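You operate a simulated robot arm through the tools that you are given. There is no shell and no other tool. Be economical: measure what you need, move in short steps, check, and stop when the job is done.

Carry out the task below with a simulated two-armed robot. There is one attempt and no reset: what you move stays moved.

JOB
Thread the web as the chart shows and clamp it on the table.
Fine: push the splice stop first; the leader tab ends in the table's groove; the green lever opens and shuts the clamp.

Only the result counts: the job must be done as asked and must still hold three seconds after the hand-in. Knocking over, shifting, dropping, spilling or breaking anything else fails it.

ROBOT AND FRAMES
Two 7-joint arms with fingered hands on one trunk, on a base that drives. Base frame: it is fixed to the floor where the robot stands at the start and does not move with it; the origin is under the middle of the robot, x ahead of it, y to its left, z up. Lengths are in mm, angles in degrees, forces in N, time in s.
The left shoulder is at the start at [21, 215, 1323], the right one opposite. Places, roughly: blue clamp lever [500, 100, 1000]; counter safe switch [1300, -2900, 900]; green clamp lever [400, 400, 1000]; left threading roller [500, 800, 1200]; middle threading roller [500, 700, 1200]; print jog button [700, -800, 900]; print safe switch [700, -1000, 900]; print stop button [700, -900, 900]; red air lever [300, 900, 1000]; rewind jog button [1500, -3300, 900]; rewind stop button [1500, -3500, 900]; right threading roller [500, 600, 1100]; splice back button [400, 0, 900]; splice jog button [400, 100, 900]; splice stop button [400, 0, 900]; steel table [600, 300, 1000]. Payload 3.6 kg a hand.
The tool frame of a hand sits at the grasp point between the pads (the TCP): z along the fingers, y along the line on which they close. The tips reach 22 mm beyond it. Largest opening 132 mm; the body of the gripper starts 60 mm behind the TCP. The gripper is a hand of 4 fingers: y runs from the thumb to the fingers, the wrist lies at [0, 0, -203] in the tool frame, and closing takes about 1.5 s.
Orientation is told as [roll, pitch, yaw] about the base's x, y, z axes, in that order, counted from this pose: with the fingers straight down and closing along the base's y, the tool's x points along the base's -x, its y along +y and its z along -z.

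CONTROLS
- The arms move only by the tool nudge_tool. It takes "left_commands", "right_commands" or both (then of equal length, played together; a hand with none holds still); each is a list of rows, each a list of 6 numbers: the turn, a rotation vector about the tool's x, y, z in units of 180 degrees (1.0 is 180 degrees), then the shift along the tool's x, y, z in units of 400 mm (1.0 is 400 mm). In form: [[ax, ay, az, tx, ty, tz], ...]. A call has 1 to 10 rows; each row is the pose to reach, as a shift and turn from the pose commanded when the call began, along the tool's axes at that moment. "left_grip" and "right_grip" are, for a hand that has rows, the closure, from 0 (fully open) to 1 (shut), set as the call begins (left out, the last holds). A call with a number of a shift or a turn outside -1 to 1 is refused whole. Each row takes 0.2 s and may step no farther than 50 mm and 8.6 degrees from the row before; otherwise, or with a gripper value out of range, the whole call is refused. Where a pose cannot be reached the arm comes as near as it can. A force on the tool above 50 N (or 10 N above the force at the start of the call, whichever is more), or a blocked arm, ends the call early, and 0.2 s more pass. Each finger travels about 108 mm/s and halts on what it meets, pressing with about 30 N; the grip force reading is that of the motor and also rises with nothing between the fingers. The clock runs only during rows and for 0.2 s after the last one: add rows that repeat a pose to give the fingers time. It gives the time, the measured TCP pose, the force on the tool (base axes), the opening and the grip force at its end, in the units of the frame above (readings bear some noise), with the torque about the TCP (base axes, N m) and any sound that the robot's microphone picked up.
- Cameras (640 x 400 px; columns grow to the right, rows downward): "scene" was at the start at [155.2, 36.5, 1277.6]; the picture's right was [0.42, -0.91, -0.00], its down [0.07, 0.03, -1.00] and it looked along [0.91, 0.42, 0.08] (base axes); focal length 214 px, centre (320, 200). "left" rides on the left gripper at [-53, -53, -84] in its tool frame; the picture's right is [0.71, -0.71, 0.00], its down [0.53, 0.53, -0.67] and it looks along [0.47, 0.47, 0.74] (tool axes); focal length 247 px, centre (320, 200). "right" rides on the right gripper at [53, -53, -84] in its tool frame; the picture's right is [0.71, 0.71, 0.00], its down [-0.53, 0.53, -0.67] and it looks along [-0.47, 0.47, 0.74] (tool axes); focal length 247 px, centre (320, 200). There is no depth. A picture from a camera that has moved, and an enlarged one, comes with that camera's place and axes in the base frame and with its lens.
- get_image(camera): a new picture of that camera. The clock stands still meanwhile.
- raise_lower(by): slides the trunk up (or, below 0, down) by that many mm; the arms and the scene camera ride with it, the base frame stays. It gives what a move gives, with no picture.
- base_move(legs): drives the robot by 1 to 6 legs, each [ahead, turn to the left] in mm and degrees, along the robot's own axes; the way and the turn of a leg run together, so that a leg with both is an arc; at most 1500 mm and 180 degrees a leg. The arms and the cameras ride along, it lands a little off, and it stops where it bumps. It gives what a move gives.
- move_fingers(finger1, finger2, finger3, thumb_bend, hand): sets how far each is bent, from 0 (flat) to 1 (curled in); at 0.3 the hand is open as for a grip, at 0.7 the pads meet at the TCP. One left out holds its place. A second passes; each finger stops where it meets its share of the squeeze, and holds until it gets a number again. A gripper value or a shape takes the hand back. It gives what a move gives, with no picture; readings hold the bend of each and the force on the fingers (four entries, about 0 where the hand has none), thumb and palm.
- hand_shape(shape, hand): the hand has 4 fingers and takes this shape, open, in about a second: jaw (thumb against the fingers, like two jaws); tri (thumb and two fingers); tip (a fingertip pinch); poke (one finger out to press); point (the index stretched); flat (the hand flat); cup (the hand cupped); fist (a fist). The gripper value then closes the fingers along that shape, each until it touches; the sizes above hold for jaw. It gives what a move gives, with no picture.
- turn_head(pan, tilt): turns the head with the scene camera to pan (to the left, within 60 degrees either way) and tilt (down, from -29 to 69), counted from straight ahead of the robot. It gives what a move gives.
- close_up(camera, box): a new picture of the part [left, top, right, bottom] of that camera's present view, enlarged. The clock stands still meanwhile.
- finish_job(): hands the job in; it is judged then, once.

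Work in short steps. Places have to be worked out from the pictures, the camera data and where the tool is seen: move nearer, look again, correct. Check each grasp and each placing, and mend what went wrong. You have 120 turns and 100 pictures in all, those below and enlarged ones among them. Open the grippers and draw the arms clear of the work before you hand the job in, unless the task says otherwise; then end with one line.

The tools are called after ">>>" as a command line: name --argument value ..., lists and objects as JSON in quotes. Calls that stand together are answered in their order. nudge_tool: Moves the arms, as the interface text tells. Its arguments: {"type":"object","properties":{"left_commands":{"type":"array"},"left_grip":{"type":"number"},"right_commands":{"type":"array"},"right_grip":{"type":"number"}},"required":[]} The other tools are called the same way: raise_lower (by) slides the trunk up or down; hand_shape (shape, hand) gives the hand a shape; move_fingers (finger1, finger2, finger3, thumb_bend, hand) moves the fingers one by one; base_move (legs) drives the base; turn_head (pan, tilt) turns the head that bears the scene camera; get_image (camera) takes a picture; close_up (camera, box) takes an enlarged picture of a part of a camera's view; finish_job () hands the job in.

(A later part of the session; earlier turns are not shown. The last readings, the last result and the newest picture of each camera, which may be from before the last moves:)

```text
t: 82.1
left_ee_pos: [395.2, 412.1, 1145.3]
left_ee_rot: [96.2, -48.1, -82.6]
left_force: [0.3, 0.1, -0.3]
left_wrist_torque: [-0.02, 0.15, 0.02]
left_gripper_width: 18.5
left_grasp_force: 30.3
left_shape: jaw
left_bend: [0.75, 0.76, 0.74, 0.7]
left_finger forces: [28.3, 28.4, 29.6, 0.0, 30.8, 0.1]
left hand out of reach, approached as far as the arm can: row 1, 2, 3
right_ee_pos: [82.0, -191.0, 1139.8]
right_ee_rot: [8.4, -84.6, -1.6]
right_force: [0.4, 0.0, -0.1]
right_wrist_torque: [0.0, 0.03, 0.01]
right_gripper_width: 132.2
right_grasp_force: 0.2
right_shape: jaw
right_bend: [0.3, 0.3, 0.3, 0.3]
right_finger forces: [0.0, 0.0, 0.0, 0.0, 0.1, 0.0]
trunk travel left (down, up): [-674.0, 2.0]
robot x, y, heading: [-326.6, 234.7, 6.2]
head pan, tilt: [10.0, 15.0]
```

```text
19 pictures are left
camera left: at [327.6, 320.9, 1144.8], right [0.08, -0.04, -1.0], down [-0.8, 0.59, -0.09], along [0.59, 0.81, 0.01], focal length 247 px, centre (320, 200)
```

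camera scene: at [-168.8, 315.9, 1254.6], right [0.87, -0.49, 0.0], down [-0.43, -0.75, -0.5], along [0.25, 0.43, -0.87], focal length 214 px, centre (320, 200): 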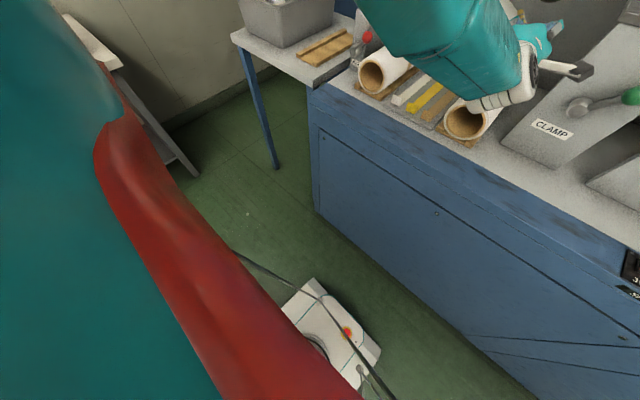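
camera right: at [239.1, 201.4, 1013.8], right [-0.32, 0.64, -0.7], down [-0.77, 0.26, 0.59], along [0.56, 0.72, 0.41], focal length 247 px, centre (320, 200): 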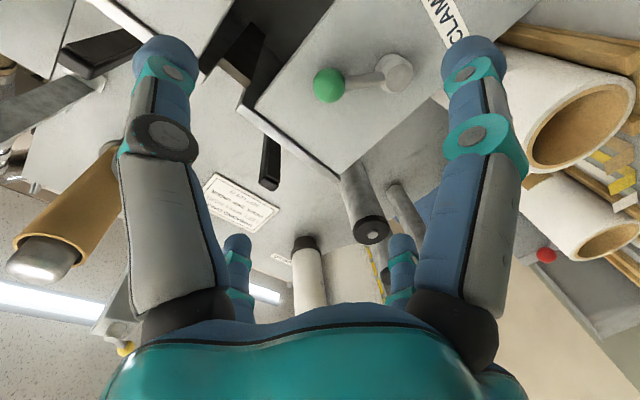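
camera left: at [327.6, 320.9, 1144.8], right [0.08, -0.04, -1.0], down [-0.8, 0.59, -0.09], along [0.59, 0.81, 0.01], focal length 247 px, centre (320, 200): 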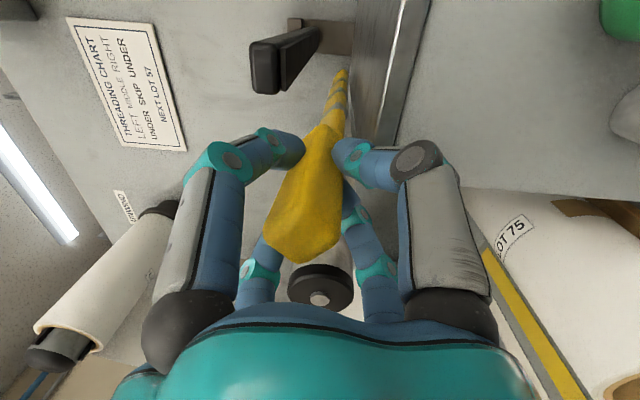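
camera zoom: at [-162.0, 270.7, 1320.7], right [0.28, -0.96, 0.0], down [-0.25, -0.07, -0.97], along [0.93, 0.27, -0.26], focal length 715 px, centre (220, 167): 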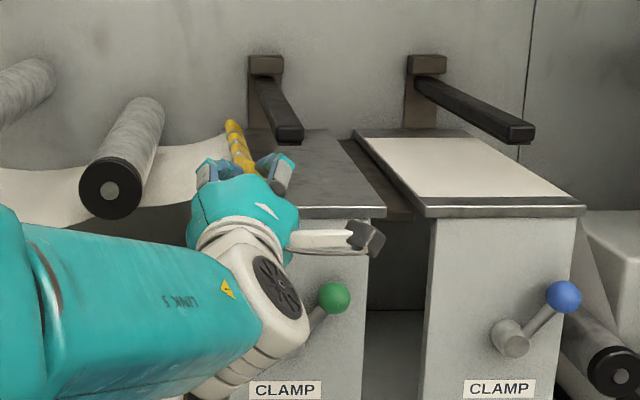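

The picture is good: the tab lies between the raised bar and the table top, parallel to the rollers. I test whether undoing some of the hand's roll frees the wrist.

>>> nudge_tool --left_commands '[[0, 0, -0.04, 0, 0, 0], [0, 0, -0.08, 0, 0, 0], [0, 0, -0.08, 0, 0, 0]]'

>>> base_move --legs '[[0, -5]]'

```text
t: 83.1
left_ee_pos: [398.4, 456.7, 1161.2]
left_ee_rot: [101.6, -61.2, -83.1]
left_force: [-0.1, -0.4, -1.1]
left_wrist_torque: [-0.01, 0.13, -0.05]
left_gripper_width: 18.4
left_grasp_force: 29.7
left_shape: jaw
left_bend: [0.75, 0.76, 0.74, 0.7]
left_finger forces: [28.5, 27.8, 29.4, 0.1, 30.6, 0.1]
left hand out of reach, approached as far as the arm can: row 1, 2, 3
right_ee_pos: [79.6, -190.1, 1141.0]
right_ee_rot: [8.0, -84.6, -1.0]
right_force: [-0.1, 0.6, 0.1]
right_wrist_torque: [-0.01, 0.01, 0.0]
right_gripper_width: 132.0
right_grasp_force: 0.0
right_shape: jaw
right_bend: [0.3, 0.3, 0.3, 0.3]
right_finger forces: [0.0, 0.0, 0.0, 0.0, 0.0, 0.0]
trunk travel left (down, up): [-674.0, 2.0]
robot x, y, heading: [-324.4, 235.4, 6.4]
head pan, tilt: [10.0, 15.0]
stopped in row 3 (left hand): the arm was blocked; the commanded pose is now the measured one
```

```text
t: 84.0
left_ee_pos: [408.7, 395.7, 1162.8]
left_ee_rot: [102.4, -61.7, -88.5]
left_force: [-24.1, 30.7, -1.3]
left_wrist_torque: [-0.44, -0.04, 1.68]
left_gripper_width: 18.2
left_grasp_force: 29.9
left_shape: jaw
left_bend: [0.75, 0.78, 0.74, 0.7]
left_finger forces: [28.8, 47.1, 42.2, 0.0, 26.3, 0.0]
right_ee_pos: [37.4, -219.1, 1144.3]
right_ee_rot: [5.8, -84.9, -4.1]
right_force: [0.7, -0.5, -0.3]
right_wrist_torque: [-0.02, 0.01, -0.02]
right_gripper_width: 131.9
right_grasp_force: 0.0
right_shape: jaw
right_bend: [0.3, 0.3, 0.3, 0.3]
right_finger forces: [0.0, 0.1, 0.1, 0.0, 0.0, 0.0]
trunk travel left (down, up): [-674.0, 2.0]
robot x, y, heading: [-328.0, 238.6, 1.5]
head pan, tilt: [10.0, 15.0]
```

Rolling back pushed the hand left and up, and the turn then brought the tab against the bar. I relieve it by turning back 2.5°, then roll the other way (which frees the wrist) and lower 17 mm.

>>> base_move --legs '[[0, 2.5]]'

>>> nudge_tool --left_commands '[[0, 0, 0.03, 0.017, -0.01, 0], [0, 0, 0.06, 0.036, -0.022, 0], [0, 0, 0.09, 0.036, -0.022, 0], [0, 0, 0.09, 0.036, -0.022, 0]]'

>>> get_image --camera "left"

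```text
t: 84.8
left_ee_pos: [405.4, 426.1, 1159.2]
left_ee_rot: [101.7, -61.2, -85.4]
left_force: [0.5, -0.1, -0.6]
left_wrist_torque: [-0.04, 0.19, 0.0]
left_gripper_width: 17.9
left_grasp_force: 30.5
left_shape: jaw
left_bend: [0.75, 0.76, 0.74, 0.7]
left_finger forces: [28.3, 27.5, 30.0, 0.0, 31.1, 0.0]
right_ee_pos: [61.0, -207.8, 1141.7]
right_ee_rot: [8.6, -84.8, -4.2]
right_force: [-0.4, 0.0, 0.3]
right_wrist_torque: [0.04, 0.04, 0.02]
right_gripper_width: 132.0
right_grasp_force: 0.0
right_shape: jaw
right_bend: [0.3, 0.3, 0.3, 0.3]
right_finger forces: [0.1, 0.1, 0.0, 0.1, 0.0, 0.0]
trunk travel left (down, up): [-674.0, 2.0]
robot x, y, heading: [-328.9, 236.9, 4.1]
head pan, tilt: [10.0, 15.0]
```

```text
t: 85.8
left_ee_pos: [392.9, 442.2, 1131.5]
left_ee_rot: [97.9, -45.1, -80.7]
left_force: [0.4, 0.0, -0.7]
left_wrist_torque: [-0.05, 0.11, 0.02]
left_gripper_width: 17.8
left_grasp_force: 29.9
left_shape: jaw
left_bend: [0.75, 0.76, 0.74, 0.7]
left_finger forces: [28.0, 27.1, 29.7, 0.0, 31.0, 0.0]
left hand out of reach, approached as far as the arm can: row 1, 2, 3, 4
right_ee_pos: [60.8, -208.3, 1141.0]
right_ee_rot: [8.3, -84.7, -4.1]
right_force: [0.1, -0.4, 0.5]
right_wrist_torque: [0.01, 0.02, 0.01]
right_gripper_width: 132.1
right_grasp_force: 0.0
right_shape: jaw
right_bend: [0.3, 0.3, 0.3, 0.3]
right_finger forces: [0.1, 0.1, 0.0, 0.0, 0.0, 0.0]
trunk travel left (down, up): [-674.0, 2.0]
robot x, y, heading: [-327.2, 239.1, 4.2]
head pan, tilt: [10.0, 15.0]
```

```text
18 pictures are left
camera left: at [332.5, 347.0, 1124.4], right [0.1, 0.02, -1.0], down [-0.83, 0.55, -0.07], along [0.54, 0.84, 0.07], focal length 247 px, centre (320, 200)
```

left: 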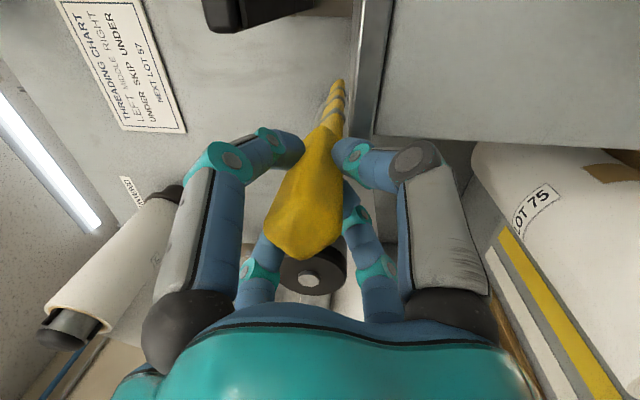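

I see now: with the wrist about 600 mm from the shoulder, the arm is at full stretch. I bring the hand back 45 mm and the base forward 45 mm, which keeps the tab in place and frees the arm.

>>> nudge_tool --left_commands '[[0, 0, 0, -0.007, 0.007, -0.04], [0, 0, 0, -0.014, 0.014, -0.08], [0, 0, 0, -0.0214, 0.021, -0.12], [0, 0, 0, -0.0214, 0.021, -0.12]]'

>>> base_move --legs '[[45, 0]]'

>>> nudge_tool --left_commands '[[0, 0, 0, 0, 0, -0.04], [0, 0, 0, 0, 0, -0.07], [0, 0, 0, 0, 0, -0.07]]'

>>> base_move --legs '[[28, 0]]'

```text
t: 86.8
left_ee_pos: [385.0, 431.1, 1126.5]
left_ee_rot: [98.5, -45.2, -80.9]
left_force: [-0.5, 13.0, 11.0]
left_wrist_torque: [0.16, -0.4, 0.58]
left_gripper_width: 17.9
left_grasp_force: 29.8
left_shape: jaw
left_bend: [0.75, 0.76, 0.74, 0.7]
left_finger forces: [27.8, 36.2, 28.6, 0.0, 26.6, 0.0]
left hand out of reach, approached as far as the arm can: row 1, 2, 3, 4
right_ee_pos: [59.4, -206.3, 1142.5]
right_ee_rot: [7.7, -84.8, -3.4]
right_force: [-0.3, -0.5, -0.3]
right_wrist_torque: [-0.03, 0.0, 0.0]
right_gripper_width: 132.0
right_grasp_force: 0.1
right_shape: jaw
right_bend: [0.3, 0.3, 0.3, 0.3]
right_finger forces: [0.0, 0.0, 0.1, 0.1, 0.0, 0.1]
trunk travel left (down, up): [-674.0, 2.0]
robot x, y, heading: [-325.1, 234.6, 4.3]
head pan, tilt: [10.0, 15.0]
```

```text
t: 87.7
left_ee_pos: [411.5, 421.5, 1130.0]
left_ee_rot: [99.4, -45.0, -82.2]
left_force: [-25.2, -0.2, 7.9]
left_wrist_torque: [-0.01, 0.18, 0.0]
left_gripper_width: 22.4
left_grasp_force: 30.2
left_shape: jaw
left_bend: [0.77, 0.75, 0.74, 0.65]
left_finger forces: [29.0, 30.9, 29.6, 0.1, 61.8, 0.0]
right_ee_pos: [90.5, -205.8, 1145.1]
right_ee_rot: [9.0, -85.0, -4.4]
right_force: [0.7, 0.4, -0.5]
right_wrist_torque: [0.0, 0.01, -0.03]
right_gripper_width: 132.1
right_grasp_force: 0.0
right_shape: jaw
right_bend: [0.3, 0.3, 0.3, 0.3]
right_finger forces: [0.0, 0.0, 0.0, 0.0, 0.0, 0.1]
trunk travel left (down, up): [-674.0, 2.0]
robot x, y, heading: [-292.6, 240.8, 4.2]
head pan, tilt: [10.0, 15.0]
stopped in leg 1: the force on the tool passed its limit (the readings are from after the stop); the commanded pose is now the measured one
```

```text
t: 88.5
left_ee_pos: [406.3, 412.9, 1126.3]
left_ee_rot: [100.9, -45.2, -82.9]
left_force: [0.5, 5.6, 31.8]
left_wrist_torque: [0.12, -0.8, 0.13]
left_gripper_width: 18.2
left_grasp_force: 30.0
left_shape: jaw
left_bend: [0.77, 0.75, 0.73, 0.7]
left_finger forces: [32.3, 34.1, 23.4, 0.1, 24.1, 0.0]
left hand out of reach, approached as far as the arm can: row 1, 2, 3
right_ee_pos: [92.2, -204.1, 1144.5]
right_ee_rot: [8.6, -85.0, -4.1]
right_force: [1.1, 0.0, 0.8]
right_wrist_torque: [0.01, -0.02, -0.05]
right_gripper_width: 132.0
right_grasp_force: 0.1
right_shape: jaw
right_bend: [0.3, 0.3, 0.3, 0.3]
right_finger forces: [0.2, 0.0, 0.1, 0.1, 0.1, 0.1]
trunk travel left (down, up): [-674.0, 2.0]
robot x, y, heading: [-292.4, 241.5, 4.2]
head pan, tilt: [10.0, 15.0]
```

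```text
t: 89.4
left_ee_pos: [417.4, 407.0, 1127.8]
left_ee_rot: [101.6, -45.3, -83.6]
left_force: [-32.4, -0.4, 12.0]
left_wrist_torque: [0.05, 0.04, -0.04]
left_gripper_width: 23.0
left_grasp_force: 30.2
left_shape: jaw
left_bend: [0.77, 0.75, 0.74, 0.6]
left_finger forces: [30.2, 29.6, 34.9, 0.1, 75.5, 0.0]
right_ee_pos: [107.9, -203.6, 1146.0]
right_ee_rot: [9.2, -85.2, -4.7]
right_force: [0.3, 0.0, -0.1]
right_wrist_torque: [0.0, 0.01, -0.04]
right_gripper_width: 132.2
right_grasp_force: 0.2
right_shape: jaw
right_bend: [0.3, 0.3, 0.3, 0.3]
right_finger forces: [0.0, 0.0, 0.1, 0.0, 0.0, 0.1]
trunk travel left (down, up): [-674.0, 2.0]
robot x, y, heading: [-272.6, 238.0, 4.2]
head pan, tilt: [10.0, 15.0]
stopped in leg 1: the force on the tool passed its limit (the readings are from after the stop); the commanded pose is now the measured one
```

The digits press on the table front. I back off 45 mm to relieve, and read.

>>> base_move --legs '[[-45, 0]]'

>>> get_image --camera "left"

>>> get_image --camera "scene"

```text
t: 90.3
left_ee_pos: [378.4, 405.3, 1125.0]
left_ee_rot: [100.6, -45.3, -83.0]
left_force: [0.4, 0.7, 3.0]
left_wrist_torque: [0.0, -0.11, 0.02]
left_gripper_width: 19.6
left_grasp_force: 29.5
left_shape: jaw
left_bend: [0.77, 0.75, 0.74, 0.69]
left_finger forces: [30.1, 29.5, 27.9, 0.1, 27.5, 0.0]
right_ee_pos: [66.0, -207.0, 1144.7]
right_ee_rot: [8.9, -84.9, -4.5]
right_force: [-0.7, 0.3, 0.5]
right_wrist_torque: [0.0, 0.03, -0.02]
right_gripper_width: 132.3
right_grasp_force: 0.0
right_shape: jaw
right_bend: [0.3, 0.3, 0.3, 0.3]
right_finger forces: [0.1, 0.0, 0.0, 0.0, 0.0, 0.1]
trunk travel left (down, up): [-674.0, 2.0]
robot x, y, heading: [-317.2, 237.9, 4.2]
head pan, tilt: [10.0, 15.0]
```

```text
17 pictures are left
camera left: at [316.7, 311.0, 1114.7], right [0.13, 0.02, -0.99], down [-0.83, 0.55, -0.1], along [0.55, 0.83, 0.09], focal length 247 px, centre (320, 200)
```

left: 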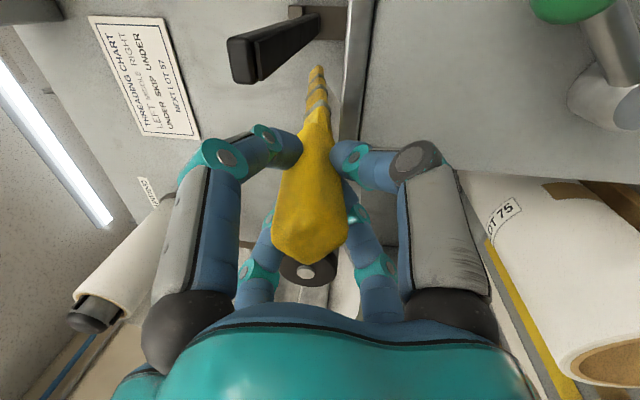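

```text
16 pictures are left
camera scene: at [-157.2, 265.3, 1321.3], right [0.25, -0.97, 0.0], down [-0.25, -0.06, -0.97], along [0.94, 0.24, -0.26], focal length 214 px, centre (320, 200)
```

scene: 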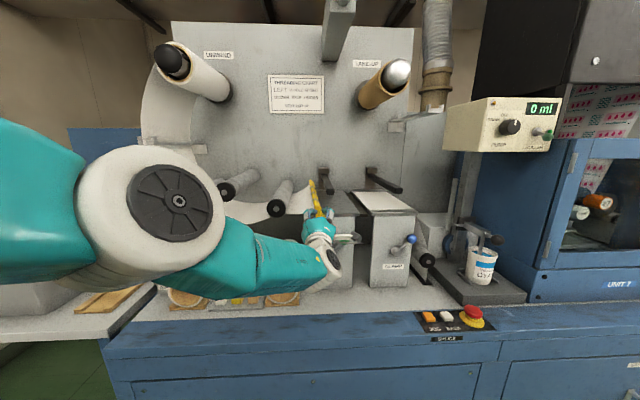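

The tab got pitched up (far end at bar height), and the arm sits on its reach sphere (~592 mm). Free of contact now, I command hand back 25, up 18 and nose down 8° to come off full stretch.

>>> nudge_tool --left_commands '[[0.0102, 0.0107, -0.001, -0.0135, 0.0115, -0.019], [0.0204, 0.0214, -0.002, -0.027, 0.023, -0.038], [0.0306, 0.032, -0.003, -0.0405, 0.0345, -0.056], [0.0306, 0.032, -0.003, -0.0405, 0.0345, -0.056], [0.0306, 0.032, -0.003, -0.0405, 0.0345, -0.056]]'

```text
t: 91.5
left_ee_pos: [381.6, 404.8, 1123.2]
left_ee_rot: [100.5, -45.2, -82.9]
left_force: [0.2, 0.3, 6.2]
left_wrist_torque: [0.06, -0.23, -0.01]
left_gripper_width: 19.3
left_grasp_force: 29.6
left_shape: jaw
left_bend: [0.77, 0.75, 0.73, 0.69]
left_finger forces: [30.7, 30.2, 27.1, 0.1, 26.8, 0.0]
left hand out of reach, approached as far as the arm can: row 1, 2, 3, 4, 5
right_ee_pos: [70.0, -206.5, 1144.6]
right_ee_rot: [8.7, -84.7, -4.3]
right_force: [0.9, -1.6, 0.8]
right_wrist_torque: [0.01, 0.02, -0.01]
right_gripper_width: 132.0
right_grasp_force: 0.1
right_shape: jaw
right_bend: [0.3, 0.3, 0.3, 0.3]
right_finger forces: [0.0, 0.0, 0.0, 0.0, 0.0, 0.1]
trunk travel left (down, up): [-674.0, 2.0]
robot x, y, heading: [-317.4, 235.7, 4.5]
head pan, tilt: [10.0, 15.0]
```

The solver is stuck there. Earlier upward and leftward moves did respond, so I try up 60, left 25 and back 30 in a longer sequence.

>>> nudge_tool --left_commands '[[0, 0, 0, 0.0, 0.06, -0.01], [0, 0, 0, -0.03, 0.1, -0.03], [0, 0, 0, -0.06, 0.13, -0.05], [0, 0, 0, -0.08, 0.15, -0.08], [0, 0, 0, -0.08, 0.15, -0.12], [0, 0, 0, -0.08, 0.15, -0.16], [0, 0, 0, -0.08, 0.15, -0.16]]'

```text
t: 93.1
left_ee_pos: [389.5, 413.8, 1130.7]
left_ee_rot: [100.4, -45.2, -82.7]
left_force: [-0.5, 0.7, -1.3]
left_wrist_torque: [-0.04, 0.14, -0.01]
left_gripper_width: 19.4
left_grasp_force: 30.3
left_shape: jaw
left_bend: [0.77, 0.75, 0.74, 0.69]
left_finger forces: [28.4, 28.5, 29.1, 0.1, 29.5, 0.0]
left hand out of reach, approached as far as the arm can: row 1, 2, 3, 4, 5, 6, 7
right_ee_pos: [69.9, -207.0, 1144.4]
right_ee_rot: [8.8, -84.7, -4.1]
right_force: [-0.7, -0.4, 0.9]
right_wrist_torque: [0.0, 0.0, -0.02]
right_gripper_width: 131.9
right_grasp_force: 0.0
right_shape: jaw
right_bend: [0.3, 0.3, 0.3, 0.3]
right_finger forces: [0.1, 0.1, 0.0, 0.0, 0.0, 0.0]
trunk travel left (down, up): [-674.0, 2.0]
robot x, y, heading: [-319.2, 239.0, 4.0]
head pan, tilt: [10.0, 15.0]
```

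>>> nudge_tool --left_commands '[[0, 0, 0.04, 0, 0, 0], [0, 0, 0.08, 0, 0, 0], [0, 0, 0.12, 0, 0, 0], [0, 0, 0.16, 0, 0, 0], [0, 0, 0.16, 0, 0, 0]]'

```text
t: 94.3
left_ee_pos: [401.5, 487.2, 1117.6]
left_ee_rot: [97.9, -31.1, -82.8]
left_force: [-5.2, -42.5, 4.4]
left_wrist_torque: [1.2, 0.09, 0.56]
left_gripper_width: 18.8
left_grasp_force: 30.0
left_shape: jaw
left_bend: [0.76, 0.74, 0.73, 0.69]
left_finger forces: [27.6, 80.6, 28.7, 0.0, 32.4, 0.1]
left hand out of reach, approached as far as the arm can: row 1, 2, 3, 4, 5
right_ee_pos: [68.2, -213.9, 1142.4]
right_ee_rot: [12.5, -84.9, -8.3]
right_force: [-0.8, -0.7, 0.0]
right_wrist_torque: [-0.01, -0.03, 0.0]
right_gripper_width: 131.9
right_grasp_force: 0.0
right_shape: jaw
right_bend: [0.3, 0.3, 0.3, 0.3]
right_finger forces: [0.0, 0.0, 0.0, 0.0, 0.0, 0.1]
trunk travel left (down, up): [-674.0, 2.0]
robot x, y, heading: [-316.1, 239.3, 4.3]
head pan, tilt: [10.0, 15.0]
```

The roll pushed the hand against the right roller. I undo that roll, and then also undo the accumulated unreachable shift so that the commanded pose agrees with the real one again.

>>> nudge_tool --left_commands '[[0, 0, -0.04, 0, 0, 0], [0, 0, -0.08, 0, 0, 0], [0, 0, -0.12, 0, 0, 0], [0, 0, -0.16, 0, 0, 0], [0, 0, -0.16, 0, 0, 0]]'

>>> nudge_tool --left_commands '[[0, 0, 0, 0.03, -0.05, 0.06], [0, 0, 0, 0.06, -0.1, 0.11], [0, 0, 0, 0.08, -0.15, 0.16], [0, 0, 0, 0.08, -0.15, 0.16], [0, 0, 0, 0.08, -0.15, 0.16]]'

>>> get_image --camera "left"

```text
t: 95.0
left_ee_pos: [396.2, 490.7, 1094.0]
left_ee_rot: [96.2, -46.8, -83.5]
left_force: [-7.3, -12.3, -13.0]
left_wrist_torque: [0.02, -0.11, 0.26]
left_gripper_width: 18.4
left_grasp_force: 30.0
left_shape: jaw
left_bend: [0.76, 0.63, 0.73, 0.69]
left_finger forces: [27.5, 58.3, 28.3, 0.0, 32.3, 0.1]
right_ee_pos: [69.3, -206.7, 1145.3]
right_ee_rot: [8.4, -84.7, -3.9]
right_force: [-0.1, 0.3, -0.1]
right_wrist_torque: [-0.02, 0.01, -0.04]
right_gripper_width: 132.3
right_grasp_force: 0.0
right_shape: jaw
right_bend: [0.3, 0.3, 0.3, 0.3]
right_finger forces: [0.0, 0.0, 0.0, 0.1, 0.0, 0.0]
trunk travel left (down, up): [-674.0, 2.0]
robot x, y, heading: [-320.1, 236.4, 4.3]
head pan, tilt: [10.0, 15.0]
stopped in row 3 (left hand): the force on the tool passed its limit (the readings are from after the stop); the commanded pose is now the measured one
```

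```text
t: 96.2
left_ee_pos: [399.6, 494.0, 1092.4]
left_ee_rot: [96.4, -46.7, -83.5]
left_force: [-9.6, -19.3, -18.7]
left_wrist_torque: [0.07, -0.36, 0.39]
left_gripper_width: 18.9
left_grasp_force: 30.5
left_shape: jaw
left_bend: [0.76, 0.63, 0.73, 0.69]
left_finger forces: [27.8, 71.4, 28.4, 0.0, 34.5, 0.0]
left hand out of reach, approached as far as the arm can: row 1, 2, 3, 4, 5
right_ee_pos: [69.8, -209.5, 1144.3]
right_ee_rot: [9.6, -84.8, -5.3]
right_force: [-0.8, -0.3, 0.3]
right_wrist_torque: [0.0, 0.0, 0.02]
right_gripper_width: 132.0
right_grasp_force: 0.0
right_shape: jaw
right_bend: [0.3, 0.3, 0.3, 0.3]
right_finger forces: [0.0, 0.0, 0.1, 0.0, 0.1, 0.0]
trunk travel left (down, up): [-674.0, 2.0]
robot x, y, heading: [-322.8, 238.3, 4.5]
head pan, tilt: [10.0, 15.0]
```

```text
15 pictures are left
camera left: at [331.7, 403.8, 1089.7], right [0.08, -0.02, -1.0], down [-0.79, 0.6, -0.07], along [0.6, 0.8, 0.04], focal length 247 px, centre (320, 200)
```

left: 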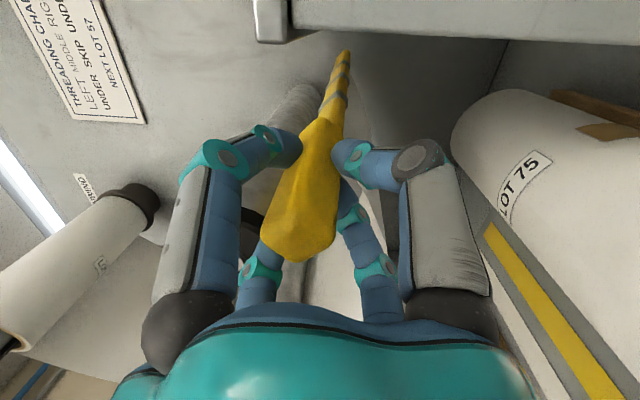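

A finger presses on the right roller. I undo the last commanded shift and ask for an additional 40 mm back, to see whether the arm retracts now.

>>> nudge_tool --left_commands '[[0, 0, 0, -0.03, 0.05, -0.06], [0, 0, 0, -0.06, 0.1, -0.11], [0, 0, 0, -0.08, 0.15, -0.16], [0, 0, 0, -0.08, 0.15, -0.21], [0, 0, 0, -0.08, 0.15, -0.26], [0, 0, 0, -0.08, 0.15, -0.26]]'

```text
t: 97.6
left_ee_pos: [388.7, 481.8, 1088.0]
left_ee_rot: [97.9, -46.8, -84.2]
left_force: [-0.1, -1.0, -1.4]
left_wrist_torque: [0.0, 0.12, 0.02]
left_gripper_width: 18.9
left_grasp_force: 30.2
left_shape: jaw
left_bend: [0.76, 0.73, 0.73, 0.69]
left_finger forces: [28.0, 29.6, 28.8, 0.0, 30.0, 0.0]
left hand out of reach, approached as far as the arm can: row 1, 2, 3, 4, 5, 6
right_ee_pos: [70.7, -206.8, 1144.1]
right_ee_rot: [9.3, -84.6, -4.9]
right_force: [0.7, -0.9, 0.3]
right_wrist_torque: [0.0, 0.02, 0.02]
right_gripper_width: 131.9
right_grasp_force: 0.1
right_shape: jaw
right_bend: [0.3, 0.3, 0.3, 0.3]
right_finger forces: [0.1, 0.1, 0.1, 0.1, 0.0, 0.0]
trunk travel left (down, up): [-674.0, 2.0]
robot x, y, heading: [-318.9, 237.2, 4.2]
head pan, tilt: [10.0, 15.0]
```

Free of contact. The arm resists retraction but did respond upward before, and base moves carry it rigidly. Plan: raise, sweep onto the table top by base turn, set the tab down there, then regrasp from a better stance. First up 45 mm.

>>> nudge_tool --left_commands '[[0, 0, 0, -0.02, 0.02, 0.03], [0, 0, 0, -0.04, 0.04, 0.06], [0, 0, 0, -0.06, 0.06, 0.08], [0, 0, 0, -0.082, 0.078, 0.08], [0, 0, 0, -0.1, 0.096, 0.08], [0, 0, 0, -0.1, 0.096, 0.08]]'

```text
t: 99.0
left_ee_pos: [421.1, 485.3, 1140.1]
left_ee_rot: [97.5, -46.7, -84.0]
left_force: [-1.2, -0.3, 0.1]
left_wrist_torque: [-0.03, 0.11, -0.01]
left_gripper_width: 18.5
left_grasp_force: 29.4
left_shape: jaw
left_bend: [0.76, 0.73, 0.73, 0.69]
left_finger forces: [27.8, 29.4, 28.7, 0.0, 29.9, 0.0]
left hand out of reach, approached as far as the arm can: row 2, 3, 5, 6
right_ee_pos: [68.2, -206.5, 1145.5]
right_ee_rot: [8.9, -84.8, -4.4]
right_force: [-0.3, 0.0, -0.3]
right_wrist_torque: [-0.01, -0.04, 0.02]
right_gripper_width: 132.1
right_grasp_force: 0.0
right_shape: jaw
right_bend: [0.3, 0.3, 0.3, 0.3]
right_finger forces: [0.0, 0.1, 0.0, 0.1, 0.0, 0.1]
trunk travel left (down, up): [-674.0, 2.0]
robot x, y, heading: [-320.1, 234.4, 4.3]
head pan, tilt: [10.0, 15.0]
```

Up works (z≈1140, q≈330), with forward drift. I back the base 45 mm to clear the rollers and table front, then turn right 6° to sweep over the table top, and look.

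>>> base_move --legs '[[-45, 0], [0, -5.5]]'

>>> close_up --camera "scene" --box '[220, 130, 440, 290]'

```text
t: 100.4
left_ee_pos: [395.9, 408.2, 1141.7]
left_ee_rot: [97.6, -46.7, -89.6]
left_force: [-0.8, 0.0, -0.8]
left_wrist_torque: [-0.02, 0.15, -0.03]
left_gripper_width: 19.0
left_grasp_force: 30.0
left_shape: jaw
left_bend: [0.76, 0.73, 0.73, 0.69]
left_finger forces: [28.0, 30.0, 29.3, 0.0, 29.8, 0.0]
right_ee_pos: [-20.6, -246.2, 1144.8]
right_ee_rot: [8.8, -84.7, -9.9]
right_force: [0.5, 0.7, 0.2]
right_wrist_torque: [0.01, -0.02, 0.0]
right_gripper_width: 132.0
right_grasp_force: 0.0
right_shape: jaw
right_bend: [0.3, 0.3, 0.3, 0.3]
right_finger forces: [0.0, 0.0, 0.0, 0.0, 0.0, 0.0]
trunk travel left (down, up): [-674.0, 2.0]
robot x, y, heading: [-365.5, 240.6, -1.4]
head pan, tilt: [10.0, 15.0]
```

```text
2.50 times, centred on (330, 210) of scene
camera zoom: at [-197.5, 250.1, 1321.0], right [0.15, -0.99, 0.0], down [-0.26, -0.04, -0.97], along [0.95, 0.15, -0.26], focal length 536 px, centre (295, 175)
```

zoom: 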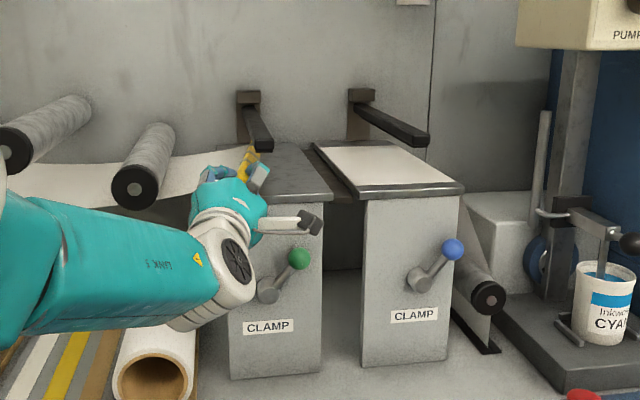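

The tab now runs under the raised bar. I turn 3° more so it lies well on the table, then lower by the trunk until it rests.

>>> base_move --legs '[[0, -3]]'

>>> raise_lower --by -14

>>> get_image --camera "left"

```text
t: 101.2
left_ee_pos: [405.7, 367.4, 1139.9]
left_ee_rot: [97.4, -46.6, -92.6]
left_force: [-0.4, -0.4, -0.9]
left_wrist_torque: [0.02, 0.11, 0.0]
left_gripper_width: 18.9
left_grasp_force: 30.3
left_shape: jaw
left_bend: [0.76, 0.74, 0.74, 0.69]
left_finger forces: [27.4, 30.5, 30.4, 0.0, 28.7, 0.0]
right_ee_pos: [-46.1, -262.5, 1145.1]
right_ee_rot: [8.7, -84.7, -12.8]
right_force: [-0.1, 0.0, 0.1]
right_wrist_torque: [-0.01, 0.04, -0.05]
right_gripper_width: 131.9
right_grasp_force: 0.0
right_shape: jaw
right_bend: [0.3, 0.3, 0.3, 0.3]
right_finger forces: [0.0, 0.1, 0.0, 0.1, 0.0, 0.0]
trunk travel left (down, up): [-674.0, 2.0]
robot x, y, heading: [-362.4, 237.7, -4.3]
head pan, tilt: [10.0, 15.0]
```

```text
t: 101.8
left_ee_pos: [404.1, 367.6, 1129.9]
left_ee_rot: [97.8, -46.6, -92.7]
left_force: [-1.7, -0.2, 6.4]
left_wrist_torque: [-0.06, -0.2, -0.03]
left_gripper_width: 18.6
left_grasp_force: 30.1
left_shape: jaw
left_bend: [0.76, 0.74, 0.74, 0.69]
left_finger forces: [28.7, 31.0, 28.0, 0.1, 27.4, 0.0]
right_ee_pos: [-47.5, -263.2, 1130.5]
right_ee_rot: [9.1, -84.7, -13.3]
right_force: [-0.2, 0.3, 0.1]
right_wrist_torque: [-0.04, -0.01, -0.02]
right_gripper_width: 131.9
right_grasp_force: 0.0
right_shape: jaw
right_bend: [0.3, 0.3, 0.3, 0.3]
right_finger forces: [0.0, 0.1, 0.0, 0.0, 0.0, 0.0]
trunk travel left (down, up): [-660.0, 16.0]
robot x, y, heading: [-362.2, 239.6, -4.6]
head pan, tilt: [10.0, 15.0]
```

```text
13 pictures are left
camera left: at [325.2, 287.8, 1125.2], right [0.09, -0.03, -1.0], down [-0.7, 0.71, -0.09], along [0.71, 0.7, 0.05], focal length 247 px, centre (320, 200)
```

left: 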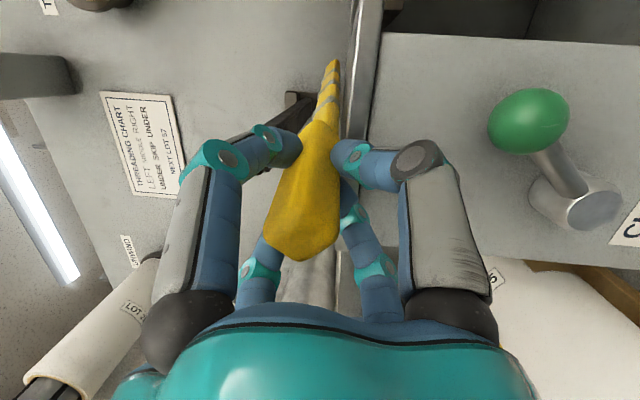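

The tab rests on the table (6 N up). I open the left hand and back the base 80 mm so the hand comes off the handle, then check the tab stays.

>>> nudge_tool --left_commands '[[0, 0, 0, 0, 0, 0], [0, 0, 0, 0, 0, 0], [0, 0, 0, 0, 0, 0], [0, 0, 0, 0, 0, 0], [0, 0, 0, 0, 0, 0], [0, 0, 0, 0, 0, 0]]' --left_grip 0

>>> base_move --legs '[[-80, 0]]'

>>> close_up --camera "scene" --box '[200, 110, 440, 290]'

```text
t: 103.2
left_ee_pos: [405.3, 368.6, 1127.9]
left_ee_rot: [97.5, -46.6, -92.5]
left_force: [-0.4, 0.0, 0.3]
left_wrist_torque: [0.0, -0.01, -0.01]
left_gripper_width: 131.8
left_grasp_force: 0.1
left_shape: jaw
left_bend: [0.3, 0.3, 0.3, 0.3]
left_finger forces: [0.0, 0.0, 0.0, 0.0, 0.0, 0.0]
right_ee_pos: [-47.0, -263.7, 1131.1]
right_ee_rot: [8.8, -84.8, -12.9]
right_force: [-0.3, -0.7, 0.1]
right_wrist_torque: [0.02, 0.01, 0.04]
right_gripper_width: 132.2
right_grasp_force: 0.0
right_shape: jaw
right_bend: [0.3, 0.3, 0.3, 0.3]
right_finger forces: [0.1, 0.1, 0.0, 0.1, 0.0, 0.0]
trunk travel left (down, up): [-660.0, 16.0]
robot x, y, heading: [-363.7, 237.9, -4.3]
head pan, tilt: [10.0, 15.0]
```

```text
t: 104.3
left_ee_pos: [323.1, 374.4, 1129.0]
left_ee_rot: [97.4, -46.6, -92.7]
left_force: [0.7, 0.4, 0.0]
left_wrist_torque: [0.01, -0.01, -0.04]
left_gripper_width: 131.9
left_grasp_force: 0.2
left_shape: jaw
left_bend: [0.3, 0.3, 0.3, 0.3]
left_finger forces: [0.0, 0.0, 0.0, 0.0, 0.0, 0.0]
right_ee_pos: [-128.8, -257.4, 1132.2]
right_ee_rot: [9.0, -84.8, -13.2]
right_force: [-0.5, -0.4, 0.8]
right_wrist_torque: [-0.04, 0.0, 0.0]
right_gripper_width: 132.3
right_grasp_force: 0.0
right_shape: jaw
right_bend: [0.3, 0.3, 0.3, 0.3]
right_finger forces: [0.0, 0.1, 0.0, 0.0, 0.0, 0.0]
trunk travel left (down, up): [-660.0, 16.0]
robot x, y, heading: [-442.2, 242.6, -4.5]
head pan, tilt: [10.0, 15.0]
```

```text
2.22 times, centred on (320, 200) of scene
camera zoom: at [-278.9, 249.8, 1307.1], right [0.1, -1.0, 0.0], down [-0.26, -0.03, -0.97], along [0.96, 0.09, -0.26], focal length 477 px, centre (320, 200)
```

zoom: 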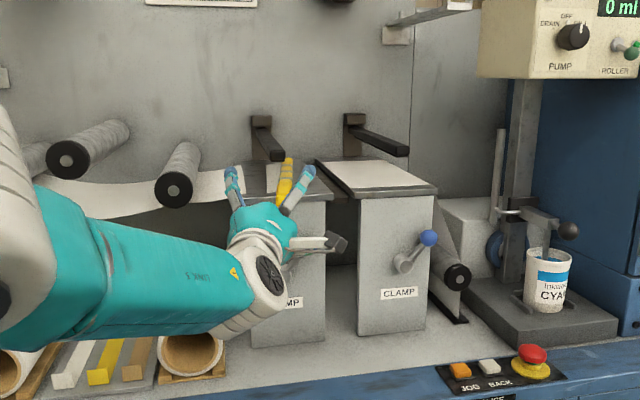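

The tab lies on the table, web under the rollers. Now I retract the left arm to fold it back (rolling back to neutral on the way).

>>> nudge_tool --left_commands '[[0, 0, -0.03, -0.03, 0.03, -0.09], [0, 0, -0.06, -0.06, 0.06, -0.18], [0, 0, -0.09, -0.09, 0.09, -0.27], [0, 0, -0.12, -0.12, 0.12, -0.36], [0, 0, -0.15, -0.15, 0.15, -0.45], [0, 0, -0.18, -0.16, 0.18, -0.54], [0, 0, -0.21, -0.17, 0.2, -0.63], [0, 0, -0.24, -0.17, 0.22, -0.7], [0, 0, -0.24, -0.17, 0.22, -0.7]]'

```text
t: 106.1
left_ee_pos: [235.8, 337.1, 1063.7]
left_ee_rot: [150.3, -79.2, -139.1]
left_force: [-0.6, -0.1, -0.9]
left_wrist_torque: [0.0, -0.01, 0.01]
left_gripper_width: 132.0
left_grasp_force: 0.0
left_shape: jaw
left_bend: [0.3, 0.3, 0.3, 0.3]
left_finger forces: [0.0, 0.1, 0.1, 0.0, 0.0, 0.0]
left hand out of reach, approached as far as the arm can: row 1, 2, 3, 4, 5, 6, 7, 8, 9
right_ee_pos: [-127.3, -256.4, 1132.9]
right_ee_rot: [8.4, -84.7, -12.6]
right_force: [0.2, -0.1, 0.4]
right_wrist_torque: [-0.02, -0.04, 0.0]
right_gripper_width: 131.8
right_grasp_force: 0.0
right_shape: jaw
right_bend: [0.3, 0.3, 0.3, 0.3]
right_finger forces: [0.1, 0.1, 0.1, 0.0, 0.0, 0.0]
trunk travel left (down, up): [-660.0, 16.0]
robot x, y, heading: [-445.4, 248.1, -4.2]
head pan, tilt: [10.0, 15.0]
stopped in row 9 (left hand): the arm was blocked; the commanded pose is now the measured one
```

>>> nudge_tool --left_commands '[[0, 0, 0, -0.1, 0, -0.03], [0, 0, 0, -0.2, 0.03, -0.06], [0, 0, 0, -0.3, 0.06, -0.1], [0, 0, 0, -0.4, 0.1, -0.15], [0, 0, 0, -0.5, 0.15, -0.2], [0, 0, 0, -0.6, 0.2, -0.25], [0, 0, 0, -0.6, 0.25, -0.3], [0, 0, 0, -0.6, 0.3, -0.35]]'

>>> turn_head --pan 30 --tilt 20

>>> get_image --camera "scene"

```text
t: 108.1
left_ee_pos: [291.8, 317.0, 1197.0]
left_ee_rot: [147.7, -76.7, -130.1]
left_force: [-0.5, -0.6, -0.2]
left_wrist_torque: [-0.02, -0.01, -0.02]
left_gripper_width: 131.8
left_grasp_force: 0.1
left_shape: jaw
left_bend: [0.3, 0.3, 0.3, 0.3]
left_finger forces: [0.1, 0.0, 0.0, 0.1, 0.0, 0.1]
left hand out of reach, approached as far as the arm can: row 1, 2, 3, 4, 5, 6, 7, 8
right_ee_pos: [-126.7, -256.8, 1132.3]
right_ee_rot: [8.7, -84.8, -12.7]
right_force: [0.0, -0.2, 0.7]
right_wrist_torque: [0.01, 0.02, 0.0]
right_gripper_width: 131.8
right_grasp_force: 0.0
right_shape: jaw
right_bend: [0.3, 0.3, 0.3, 0.3]
right_finger forces: [0.0, 0.1, 0.1, 0.0, 0.0, 0.1]
trunk travel left (down, up): [-660.0, 16.0]
robot x, y, heading: [-443.9, 244.1, -4.3]
head pan, tilt: [10.0, 15.0]
stopped in row 8 (left hand): the arm was blocked; the commanded pose is now the measured one
```

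```text
t: 109.0
left_ee_pos: [292.1, 317.3, 1197.6]
left_ee_rot: [148.0, -76.6, -130.5]
left_force: [-0.4, -0.3, 0.5]
left_wrist_torque: [0.01, 0.01, 0.0]
left_gripper_width: 132.0
left_grasp_force: 0.1
left_shape: jaw
left_bend: [0.3, 0.3, 0.3, 0.3]
left_finger forces: [0.1, 0.0, 0.1, 0.0, 0.0, 0.1]
right_ee_pos: [-126.6, -257.3, 1133.3]
right_ee_rot: [8.8, -84.6, -12.9]
right_force: [1.1, 0.2, -0.3]
right_wrist_torque: [0.02, -0.02, 0.0]
right_gripper_width: 131.9
right_grasp_force: 0.1
right_shape: jaw
right_bend: [0.3, 0.3, 0.3, 0.3]
right_finger forces: [0.0, 0.1, 0.0, 0.0, 0.0, 0.0]
trunk travel left (down, up): [-660.0, 16.0]
robot x, y, heading: [-448.4, 246.3, -4.5]
head pan, tilt: [30.0, 20.0]
```

```text
11 pictures are left
camera scene: at [-285.5, 280.7, 1298.7], right [0.43, -0.9, 0.0], down [-0.31, -0.15, -0.94], along [0.85, 0.41, -0.34], focal length 214 px, centre (320, 200)
```

scene: 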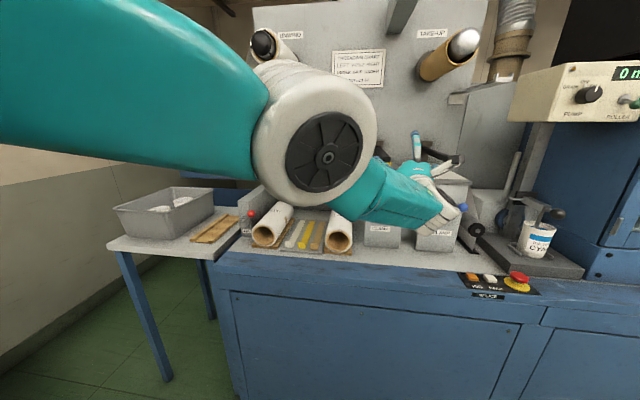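

The left arm is stuck stretched. I command it back toward its folded starting attitude: tool turning downward while coming back, left and up.

>>> nudge_tool --left_commands '[[0, 0.044, 0, -0.019, 0.077, -0.069], [0, 0.088, 0, -0.038, 0.154, -0.138], [0, 0.132, 0, -0.057, 0.231, -0.207], [0, 0.176, 0, -0.076, 0.308, -0.276], [0, 0.22, 0, -0.095, 0.385, -0.345], [0, 0.264, 0, -0.114, 0.462, -0.414], [0, 0.308, 0, -0.133, 0.539, -0.483], [0, 0.352, 0, -0.152, 0.616, -0.552], [0, 0.396, 0, -0.171, 0.693, -0.621], [0, 0.44, 0, -0.19, 0.77, -0.69]]'

>>> nudge_tool --left_commands '[[0, 0, 0, 0, 0, 0], [0, 0, 0, 0, 0, 0], [0, 0, 0, 0, 0, 0]]'

```text
t: 110.3
left_ee_pos: [287.6, 291.9, 1176.5]
left_ee_rot: [-9.3, -70.8, 33.8]
left_force: [0.1, -0.1, -0.1]
left_wrist_torque: [0.02, -0.01, 0.02]
left_gripper_width: 132.1
left_grasp_force: 0.0
left_shape: jaw
left_bend: [0.3, 0.3, 0.3, 0.3]
left_finger forces: [0.0, 0.1, 0.1, 0.0, 0.0, 0.0]
left hand out of reach, approached as far as the arm can: row 1, 2, 3, 4, 5, 6
right_ee_pos: [-127.3, -257.6, 1132.2]
right_ee_rot: [8.9, -84.7, -13.0]
right_force: [0.8, 0.4, 0.1]
right_wrist_torque: [-0.01, 0.0, -0.02]
right_gripper_width: 132.0
right_grasp_force: 0.1
right_shape: jaw
right_bend: [0.3, 0.3, 0.3, 0.3]
right_finger forces: [0.0, 0.0, 0.0, 0.1, 0.0, 0.0]
trunk travel left (down, up): [-660.0, 16.0]
robot x, y, heading: [-444.9, 244.5, -4.5]
head pan, tilt: [30.0, 20.0]
stopped in row 6 (left hand): the arm was blocked; the commanded pose is now the measured one
```

```text
t: 111.1
left_ee_pos: [287.1, 289.5, 1175.7]
left_ee_rot: [-9.0, -70.8, 33.4]
left_force: [0.1, -0.4, 0.2]
left_wrist_torque: [-0.02, 0.02, -0.02]
left_gripper_width: 131.8
left_grasp_force: 0.1
left_shape: jaw
left_bend: [0.3, 0.3, 0.3, 0.3]
left_finger forces: [0.0, 0.0, 0.0, 0.0, 0.1, 0.1]
right_ee_pos: [-126.5, -257.3, 1132.3]
right_ee_rot: [9.1, -84.7, -13.1]
right_force: [0.0, -0.4, -0.2]
right_wrist_torque: [-0.01, 0.02, 0.01]
right_gripper_width: 132.1
right_grasp_force: 0.0
right_shape: jaw
right_bend: [0.3, 0.3, 0.3, 0.3]
right_finger forces: [0.0, 0.1, 0.0, 0.1, 0.0, 0.0]
trunk travel left (down, up): [-660.0, 16.0]
robot x, y, heading: [-445.2, 246.3, -4.2]
head pan, tilt: [30.0, 20.0]
```

The left arm won't fold, but moves along its reach sphere work. I swing the whole left arm about its shoulder 33° to the left, where it is clear of rollers and table.

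>>> nudge_tool --left_commands '[[-0.018, -0.001, -0.006, -0.025, 0.09, 0.06], [-0.037, -0.002, -0.0126, -0.05, 0.178, 0.116], [-0.055, -0.003, -0.019, -0.071, 0.274, 0.164], [-0.073, -0.004, -0.025, -0.092, 0.37, 0.21], [-0.092, -0.005, -0.0315, -0.11, 0.47, 0.246], [-0.11, -0.006, -0.038, -0.1275, 0.573, 0.28], [-0.128, -0.007, -0.044, -0.142, 0.678, 0.306], [-0.147, -0.008, -0.05, -0.155, 0.785, 0.328], [-0.165, -0.009, -0.057, -0.165, 0.89, 0.34], [-0.18, -0.01, -0.063, -0.174, 0.985, 0.348]]'

```text
t: 113.3
left_ee_pos: [294.6, 706.8, 1151.0]
left_ee_rot: [-6.2, -70.0, 64.9]
left_force: [-14.8, -13.2, -33.2]
left_wrist_torque: [1.68, 1.46, -1.25]
left_gripper_width: 131.9
left_grasp_force: 0.0
left_shape: jaw
left_bend: [0.3, 0.3, 0.3, 0.3]
left_finger forces: [0.1, 0.1, 0.0, 0.0, 36.8, 0.1]
left hand out of reach, approached as far as the arm can: row 2, 3, 4, 5, 6, 7, 8, 9, 10
right_ee_pos: [-125.2, -260.8, 1131.2]
right_ee_rot: [9.6, -84.5, -13.7]
right_force: [0.6, 0.4, -1.0]
right_wrist_torque: [0.01, -0.01, 0.01]
right_gripper_width: 132.0
right_grasp_force: 0.1
right_shape: jaw
right_bend: [0.3, 0.3, 0.3, 0.3]
right_finger forces: [0.1, 0.0, 0.0, 0.1, 0.0, 0.1]
trunk travel left (down, up): [-660.0, 16.0]
robot x, y, heading: [-446.1, 248.0, -4.6]
head pan, tilt: [30.0, 20.0]
```

The thumb touches a roller cap. I back the base 35 mm to free it, then turn the robot left toward the press direction in small steps.

>>> base_move --legs '[[-35, 0]]'

>>> base_move --legs '[[0, 10]]'

>>> turn_head --pan 15 --tilt 20

>>> get_image --camera "scene"

```text
t: 114.2
left_ee_pos: [258.3, 713.0, 1166.3]
left_ee_rot: [-9.9, -70.8, 68.3]
left_force: [-0.2, -0.4, 0.5]
left_wrist_torque: [0.0, -0.03, 0.02]
left_gripper_width: 132.0
left_grasp_force: 0.0
left_shape: jaw
left_bend: [0.3, 0.3, 0.3, 0.3]
left_finger forces: [0.1, 0.0, 0.1, 0.0, 0.0, 0.0]
right_ee_pos: [-164.1, -255.6, 1133.6]
right_ee_rot: [9.4, -84.7, -13.5]
right_force: [-0.5, -0.7, 0.1]
right_wrist_torque: [-0.04, -0.01, 0.01]
right_gripper_width: 132.0
right_grasp_force: 0.1
right_shape: jaw
right_bend: [0.3, 0.3, 0.3, 0.3]
right_finger forces: [0.0, 0.0, 0.0, 0.0, 0.1, 0.0]
trunk travel left (down, up): [-660.0, 16.0]
robot x, y, heading: [-478.9, 249.8, -4.6]
head pan, tilt: [30.0, 20.0]
```

```text
t: 115.3
left_ee_pos: [169.1, 835.6, 1165.6]
left_ee_rot: [-9.9, -70.7, 78.4]
left_force: [-0.2, -0.5, -0.1]
left_wrist_torque: [-0.01, 0.04, -0.03]
left_gripper_width: 131.9
left_grasp_force: 0.0
left_shape: jaw
left_bend: [0.3, 0.3, 0.3, 0.3]
left_finger forces: [0.1, 0.0, 0.0, 0.0, 0.1, 0.1]
right_ee_pos: [-79.6, -192.2, 1134.3]
right_ee_rot: [9.0, -84.8, -3.2]
right_force: [-0.2, 0.5, -0.4]
right_wrist_torque: [0.0, 0.0, 0.0]
right_gripper_width: 132.0
right_grasp_force: 0.0
right_shape: jaw
right_bend: [0.3, 0.3, 0.3, 0.3]
right_finger forces: [0.0, 0.0, 0.0, 0.1, 0.0, 0.1]
trunk travel left (down, up): [-660.0, 16.0]
robot x, y, heading: [-472.8, 242.2, 5.7]
head pan, tilt: [30.0, 20.0]
```

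```text
t: 116.0
left_ee_pos: [171.1, 835.4, 1165.1]
left_ee_rot: [-9.8, -70.8, 78.1]
left_force: [0.7, 0.8, -0.1]
left_wrist_torque: [0.04, -0.01, 0.04]
left_gripper_width: 131.8
left_grasp_force: 0.1
left_shape: jaw
left_bend: [0.3, 0.3, 0.3, 0.3]
left_finger forces: [0.1, 0.0, 0.0, 0.0, 0.0, 0.0]
right_ee_pos: [-77.4, -191.1, 1134.4]
right_ee_rot: [8.7, -84.6, -2.9]
right_force: [-0.5, 0.4, 0.5]
right_wrist_torque: [0.02, 0.03, -0.02]
right_gripper_width: 132.0
right_grasp_force: 0.1
right_shape: jaw
right_bend: [0.3, 0.3, 0.3, 0.3]
right_finger forces: [0.0, 0.0, 0.1, 0.1, 0.1, 0.1]
trunk travel left (down, up): [-660.0, 16.0]
robot x, y, heading: [-474.6, 243.2, 5.7]
head pan, tilt: [15.0, 20.0]
```

```text
10 pictures are left
camera scene: at [-316.0, 283.4, 1298.6], right [0.35, -0.94, 0.0], down [-0.32, -0.12, -0.94], along [0.88, 0.33, -0.34], focal length 214 px, centre (320, 200)
```

scene: 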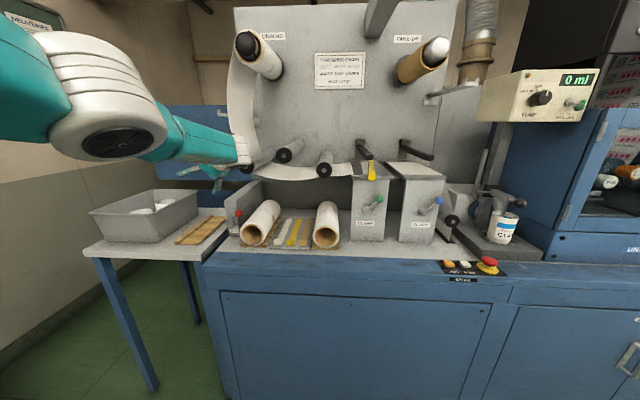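

Good view: the left arm is well off to the left, the tab lies on the table. I turn to the press direction and drive ahead to about p0=-170, a suitable stance for the right hand.

>>> base_move --legs '[[0, 12.5], [205, 0]]'

>>> turn_head --pan -5 --tilt 22

>>> close_up --camera "scene" --box '[200, 90, 440, 270]'

```text
t: 117.5
left_ee_pos: [21.7, 966.8, 1165.4]
left_ee_rot: [-9.5, -70.7, 90.8]
left_force: [0.4, 0.9, -0.2]
left_wrist_torque: [0.0, 0.01, -0.01]
left_gripper_width: 132.1
left_grasp_force: 0.1
left_shape: jaw
left_bend: [0.3, 0.3, 0.3, 0.3]
left_finger forces: [0.1, 0.0, 0.0, 0.0, 0.0, 0.0]
right_ee_pos: [11.9, -89.9, 1134.4]
right_ee_rot: [9.4, -84.6, 9.2]
right_force: [-0.1, 0.1, -0.5]
right_wrist_torque: [-0.01, 0.01, 0.0]
right_gripper_width: 132.1
right_grasp_force: 0.0
right_shape: jaw
right_bend: [0.3, 0.3, 0.3, 0.3]
right_finger forces: [0.0, 0.0, 0.0, 0.1, 0.0, 0.0]
trunk travel left (down, up): [-660.0, 16.0]
robot x, y, heading: [-472.3, 231.7, 18.8]
head pan, tilt: [15.0, 20.0]
stopped in leg 2: the robot was blocked; the commanded pose is now the measured one
```

```text
t: 118.3
left_ee_pos: [20.6, 966.5, 1166.1]
left_ee_rot: [-9.6, -70.7, 91.1]
left_force: [-0.3, -0.6, 0.2]
left_wrist_torque: [-0.01, 0.01, -0.04]
left_gripper_width: 132.1
left_grasp_force: 0.1
left_shape: jaw
left_bend: [0.3, 0.3, 0.3, 0.3]
left_finger forces: [0.1, 0.0, 0.0, 0.0, 0.1, 0.1]
right_ee_pos: [10.9, -91.1, 1134.4]
right_ee_rot: [9.4, -84.7, 9.5]
right_force: [-0.2, 0.2, 0.1]
right_wrist_torque: [0.01, -0.02, 0.02]
right_gripper_width: 132.1
right_grasp_force: 0.0
right_shape: jaw
right_bend: [0.3, 0.3, 0.3, 0.3]
right_finger forces: [0.0, 0.1, 0.0, 0.1, 0.0, 0.0]
trunk travel left (down, up): [-660.0, 16.0]
robot x, y, heading: [-471.5, 239.1, 18.5]
head pan, tilt: [-5.0, 22.0]
```

```text
2.22 times, centred on (320, 180) of scene
camera zoom: at [-311.9, 282.4, 1295.4], right [0.24, -0.97, 0.0], down [-0.36, -0.09, -0.93], along [0.9, 0.22, -0.38], focal length 477 px, centre (320, 244)
```

zoom: 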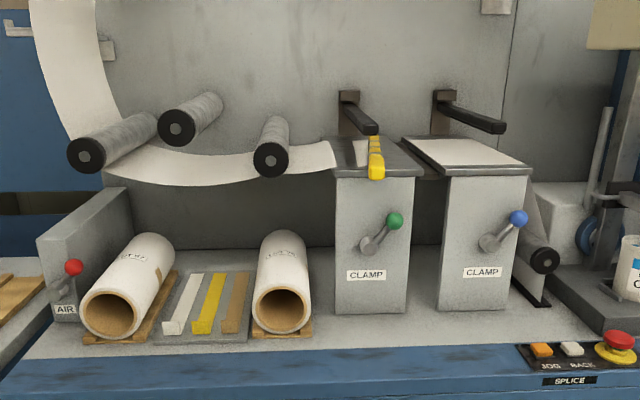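

The tab lies almost parallel between bar and groove, the web runs properly and nothing else has moved. The drive was blocked at once; I retry in a short step.

>>> base_move --legs '[[100, 0]]'

```text
t: 119.5
left_ee_pos: [118.2, 1000.4, 1165.3]
left_ee_rot: [-9.4, -70.7, 90.9]
left_force: [0.5, -0.6, -0.4]
left_wrist_torque: [0.01, 0.01, 0.01]
left_gripper_width: 131.9
left_grasp_force: 0.1
left_shape: jaw
left_bend: [0.3, 0.3, 0.3, 0.3]
left_finger forces: [0.1, 0.0, 0.0, 0.1, 0.0, 0.0]
right_ee_pos: [108.0, -57.1, 1134.0]
right_ee_rot: [9.5, -84.5, 9.3]
right_force: [-0.1, 0.7, -0.1]
right_wrist_torque: [-0.03, 0.0, 0.01]
right_gripper_width: 132.1
right_grasp_force: 0.0
right_shape: jaw
right_bend: [0.3, 0.3, 0.3, 0.3]
right_finger forces: [0.0, 0.0, 0.0, 0.1, 0.0, 0.1]
trunk travel left (down, up): [-660.0, 16.0]
robot x, y, heading: [-376.9, 265.9, 18.7]
head pan, tilt: [-5.0, 22.0]
```

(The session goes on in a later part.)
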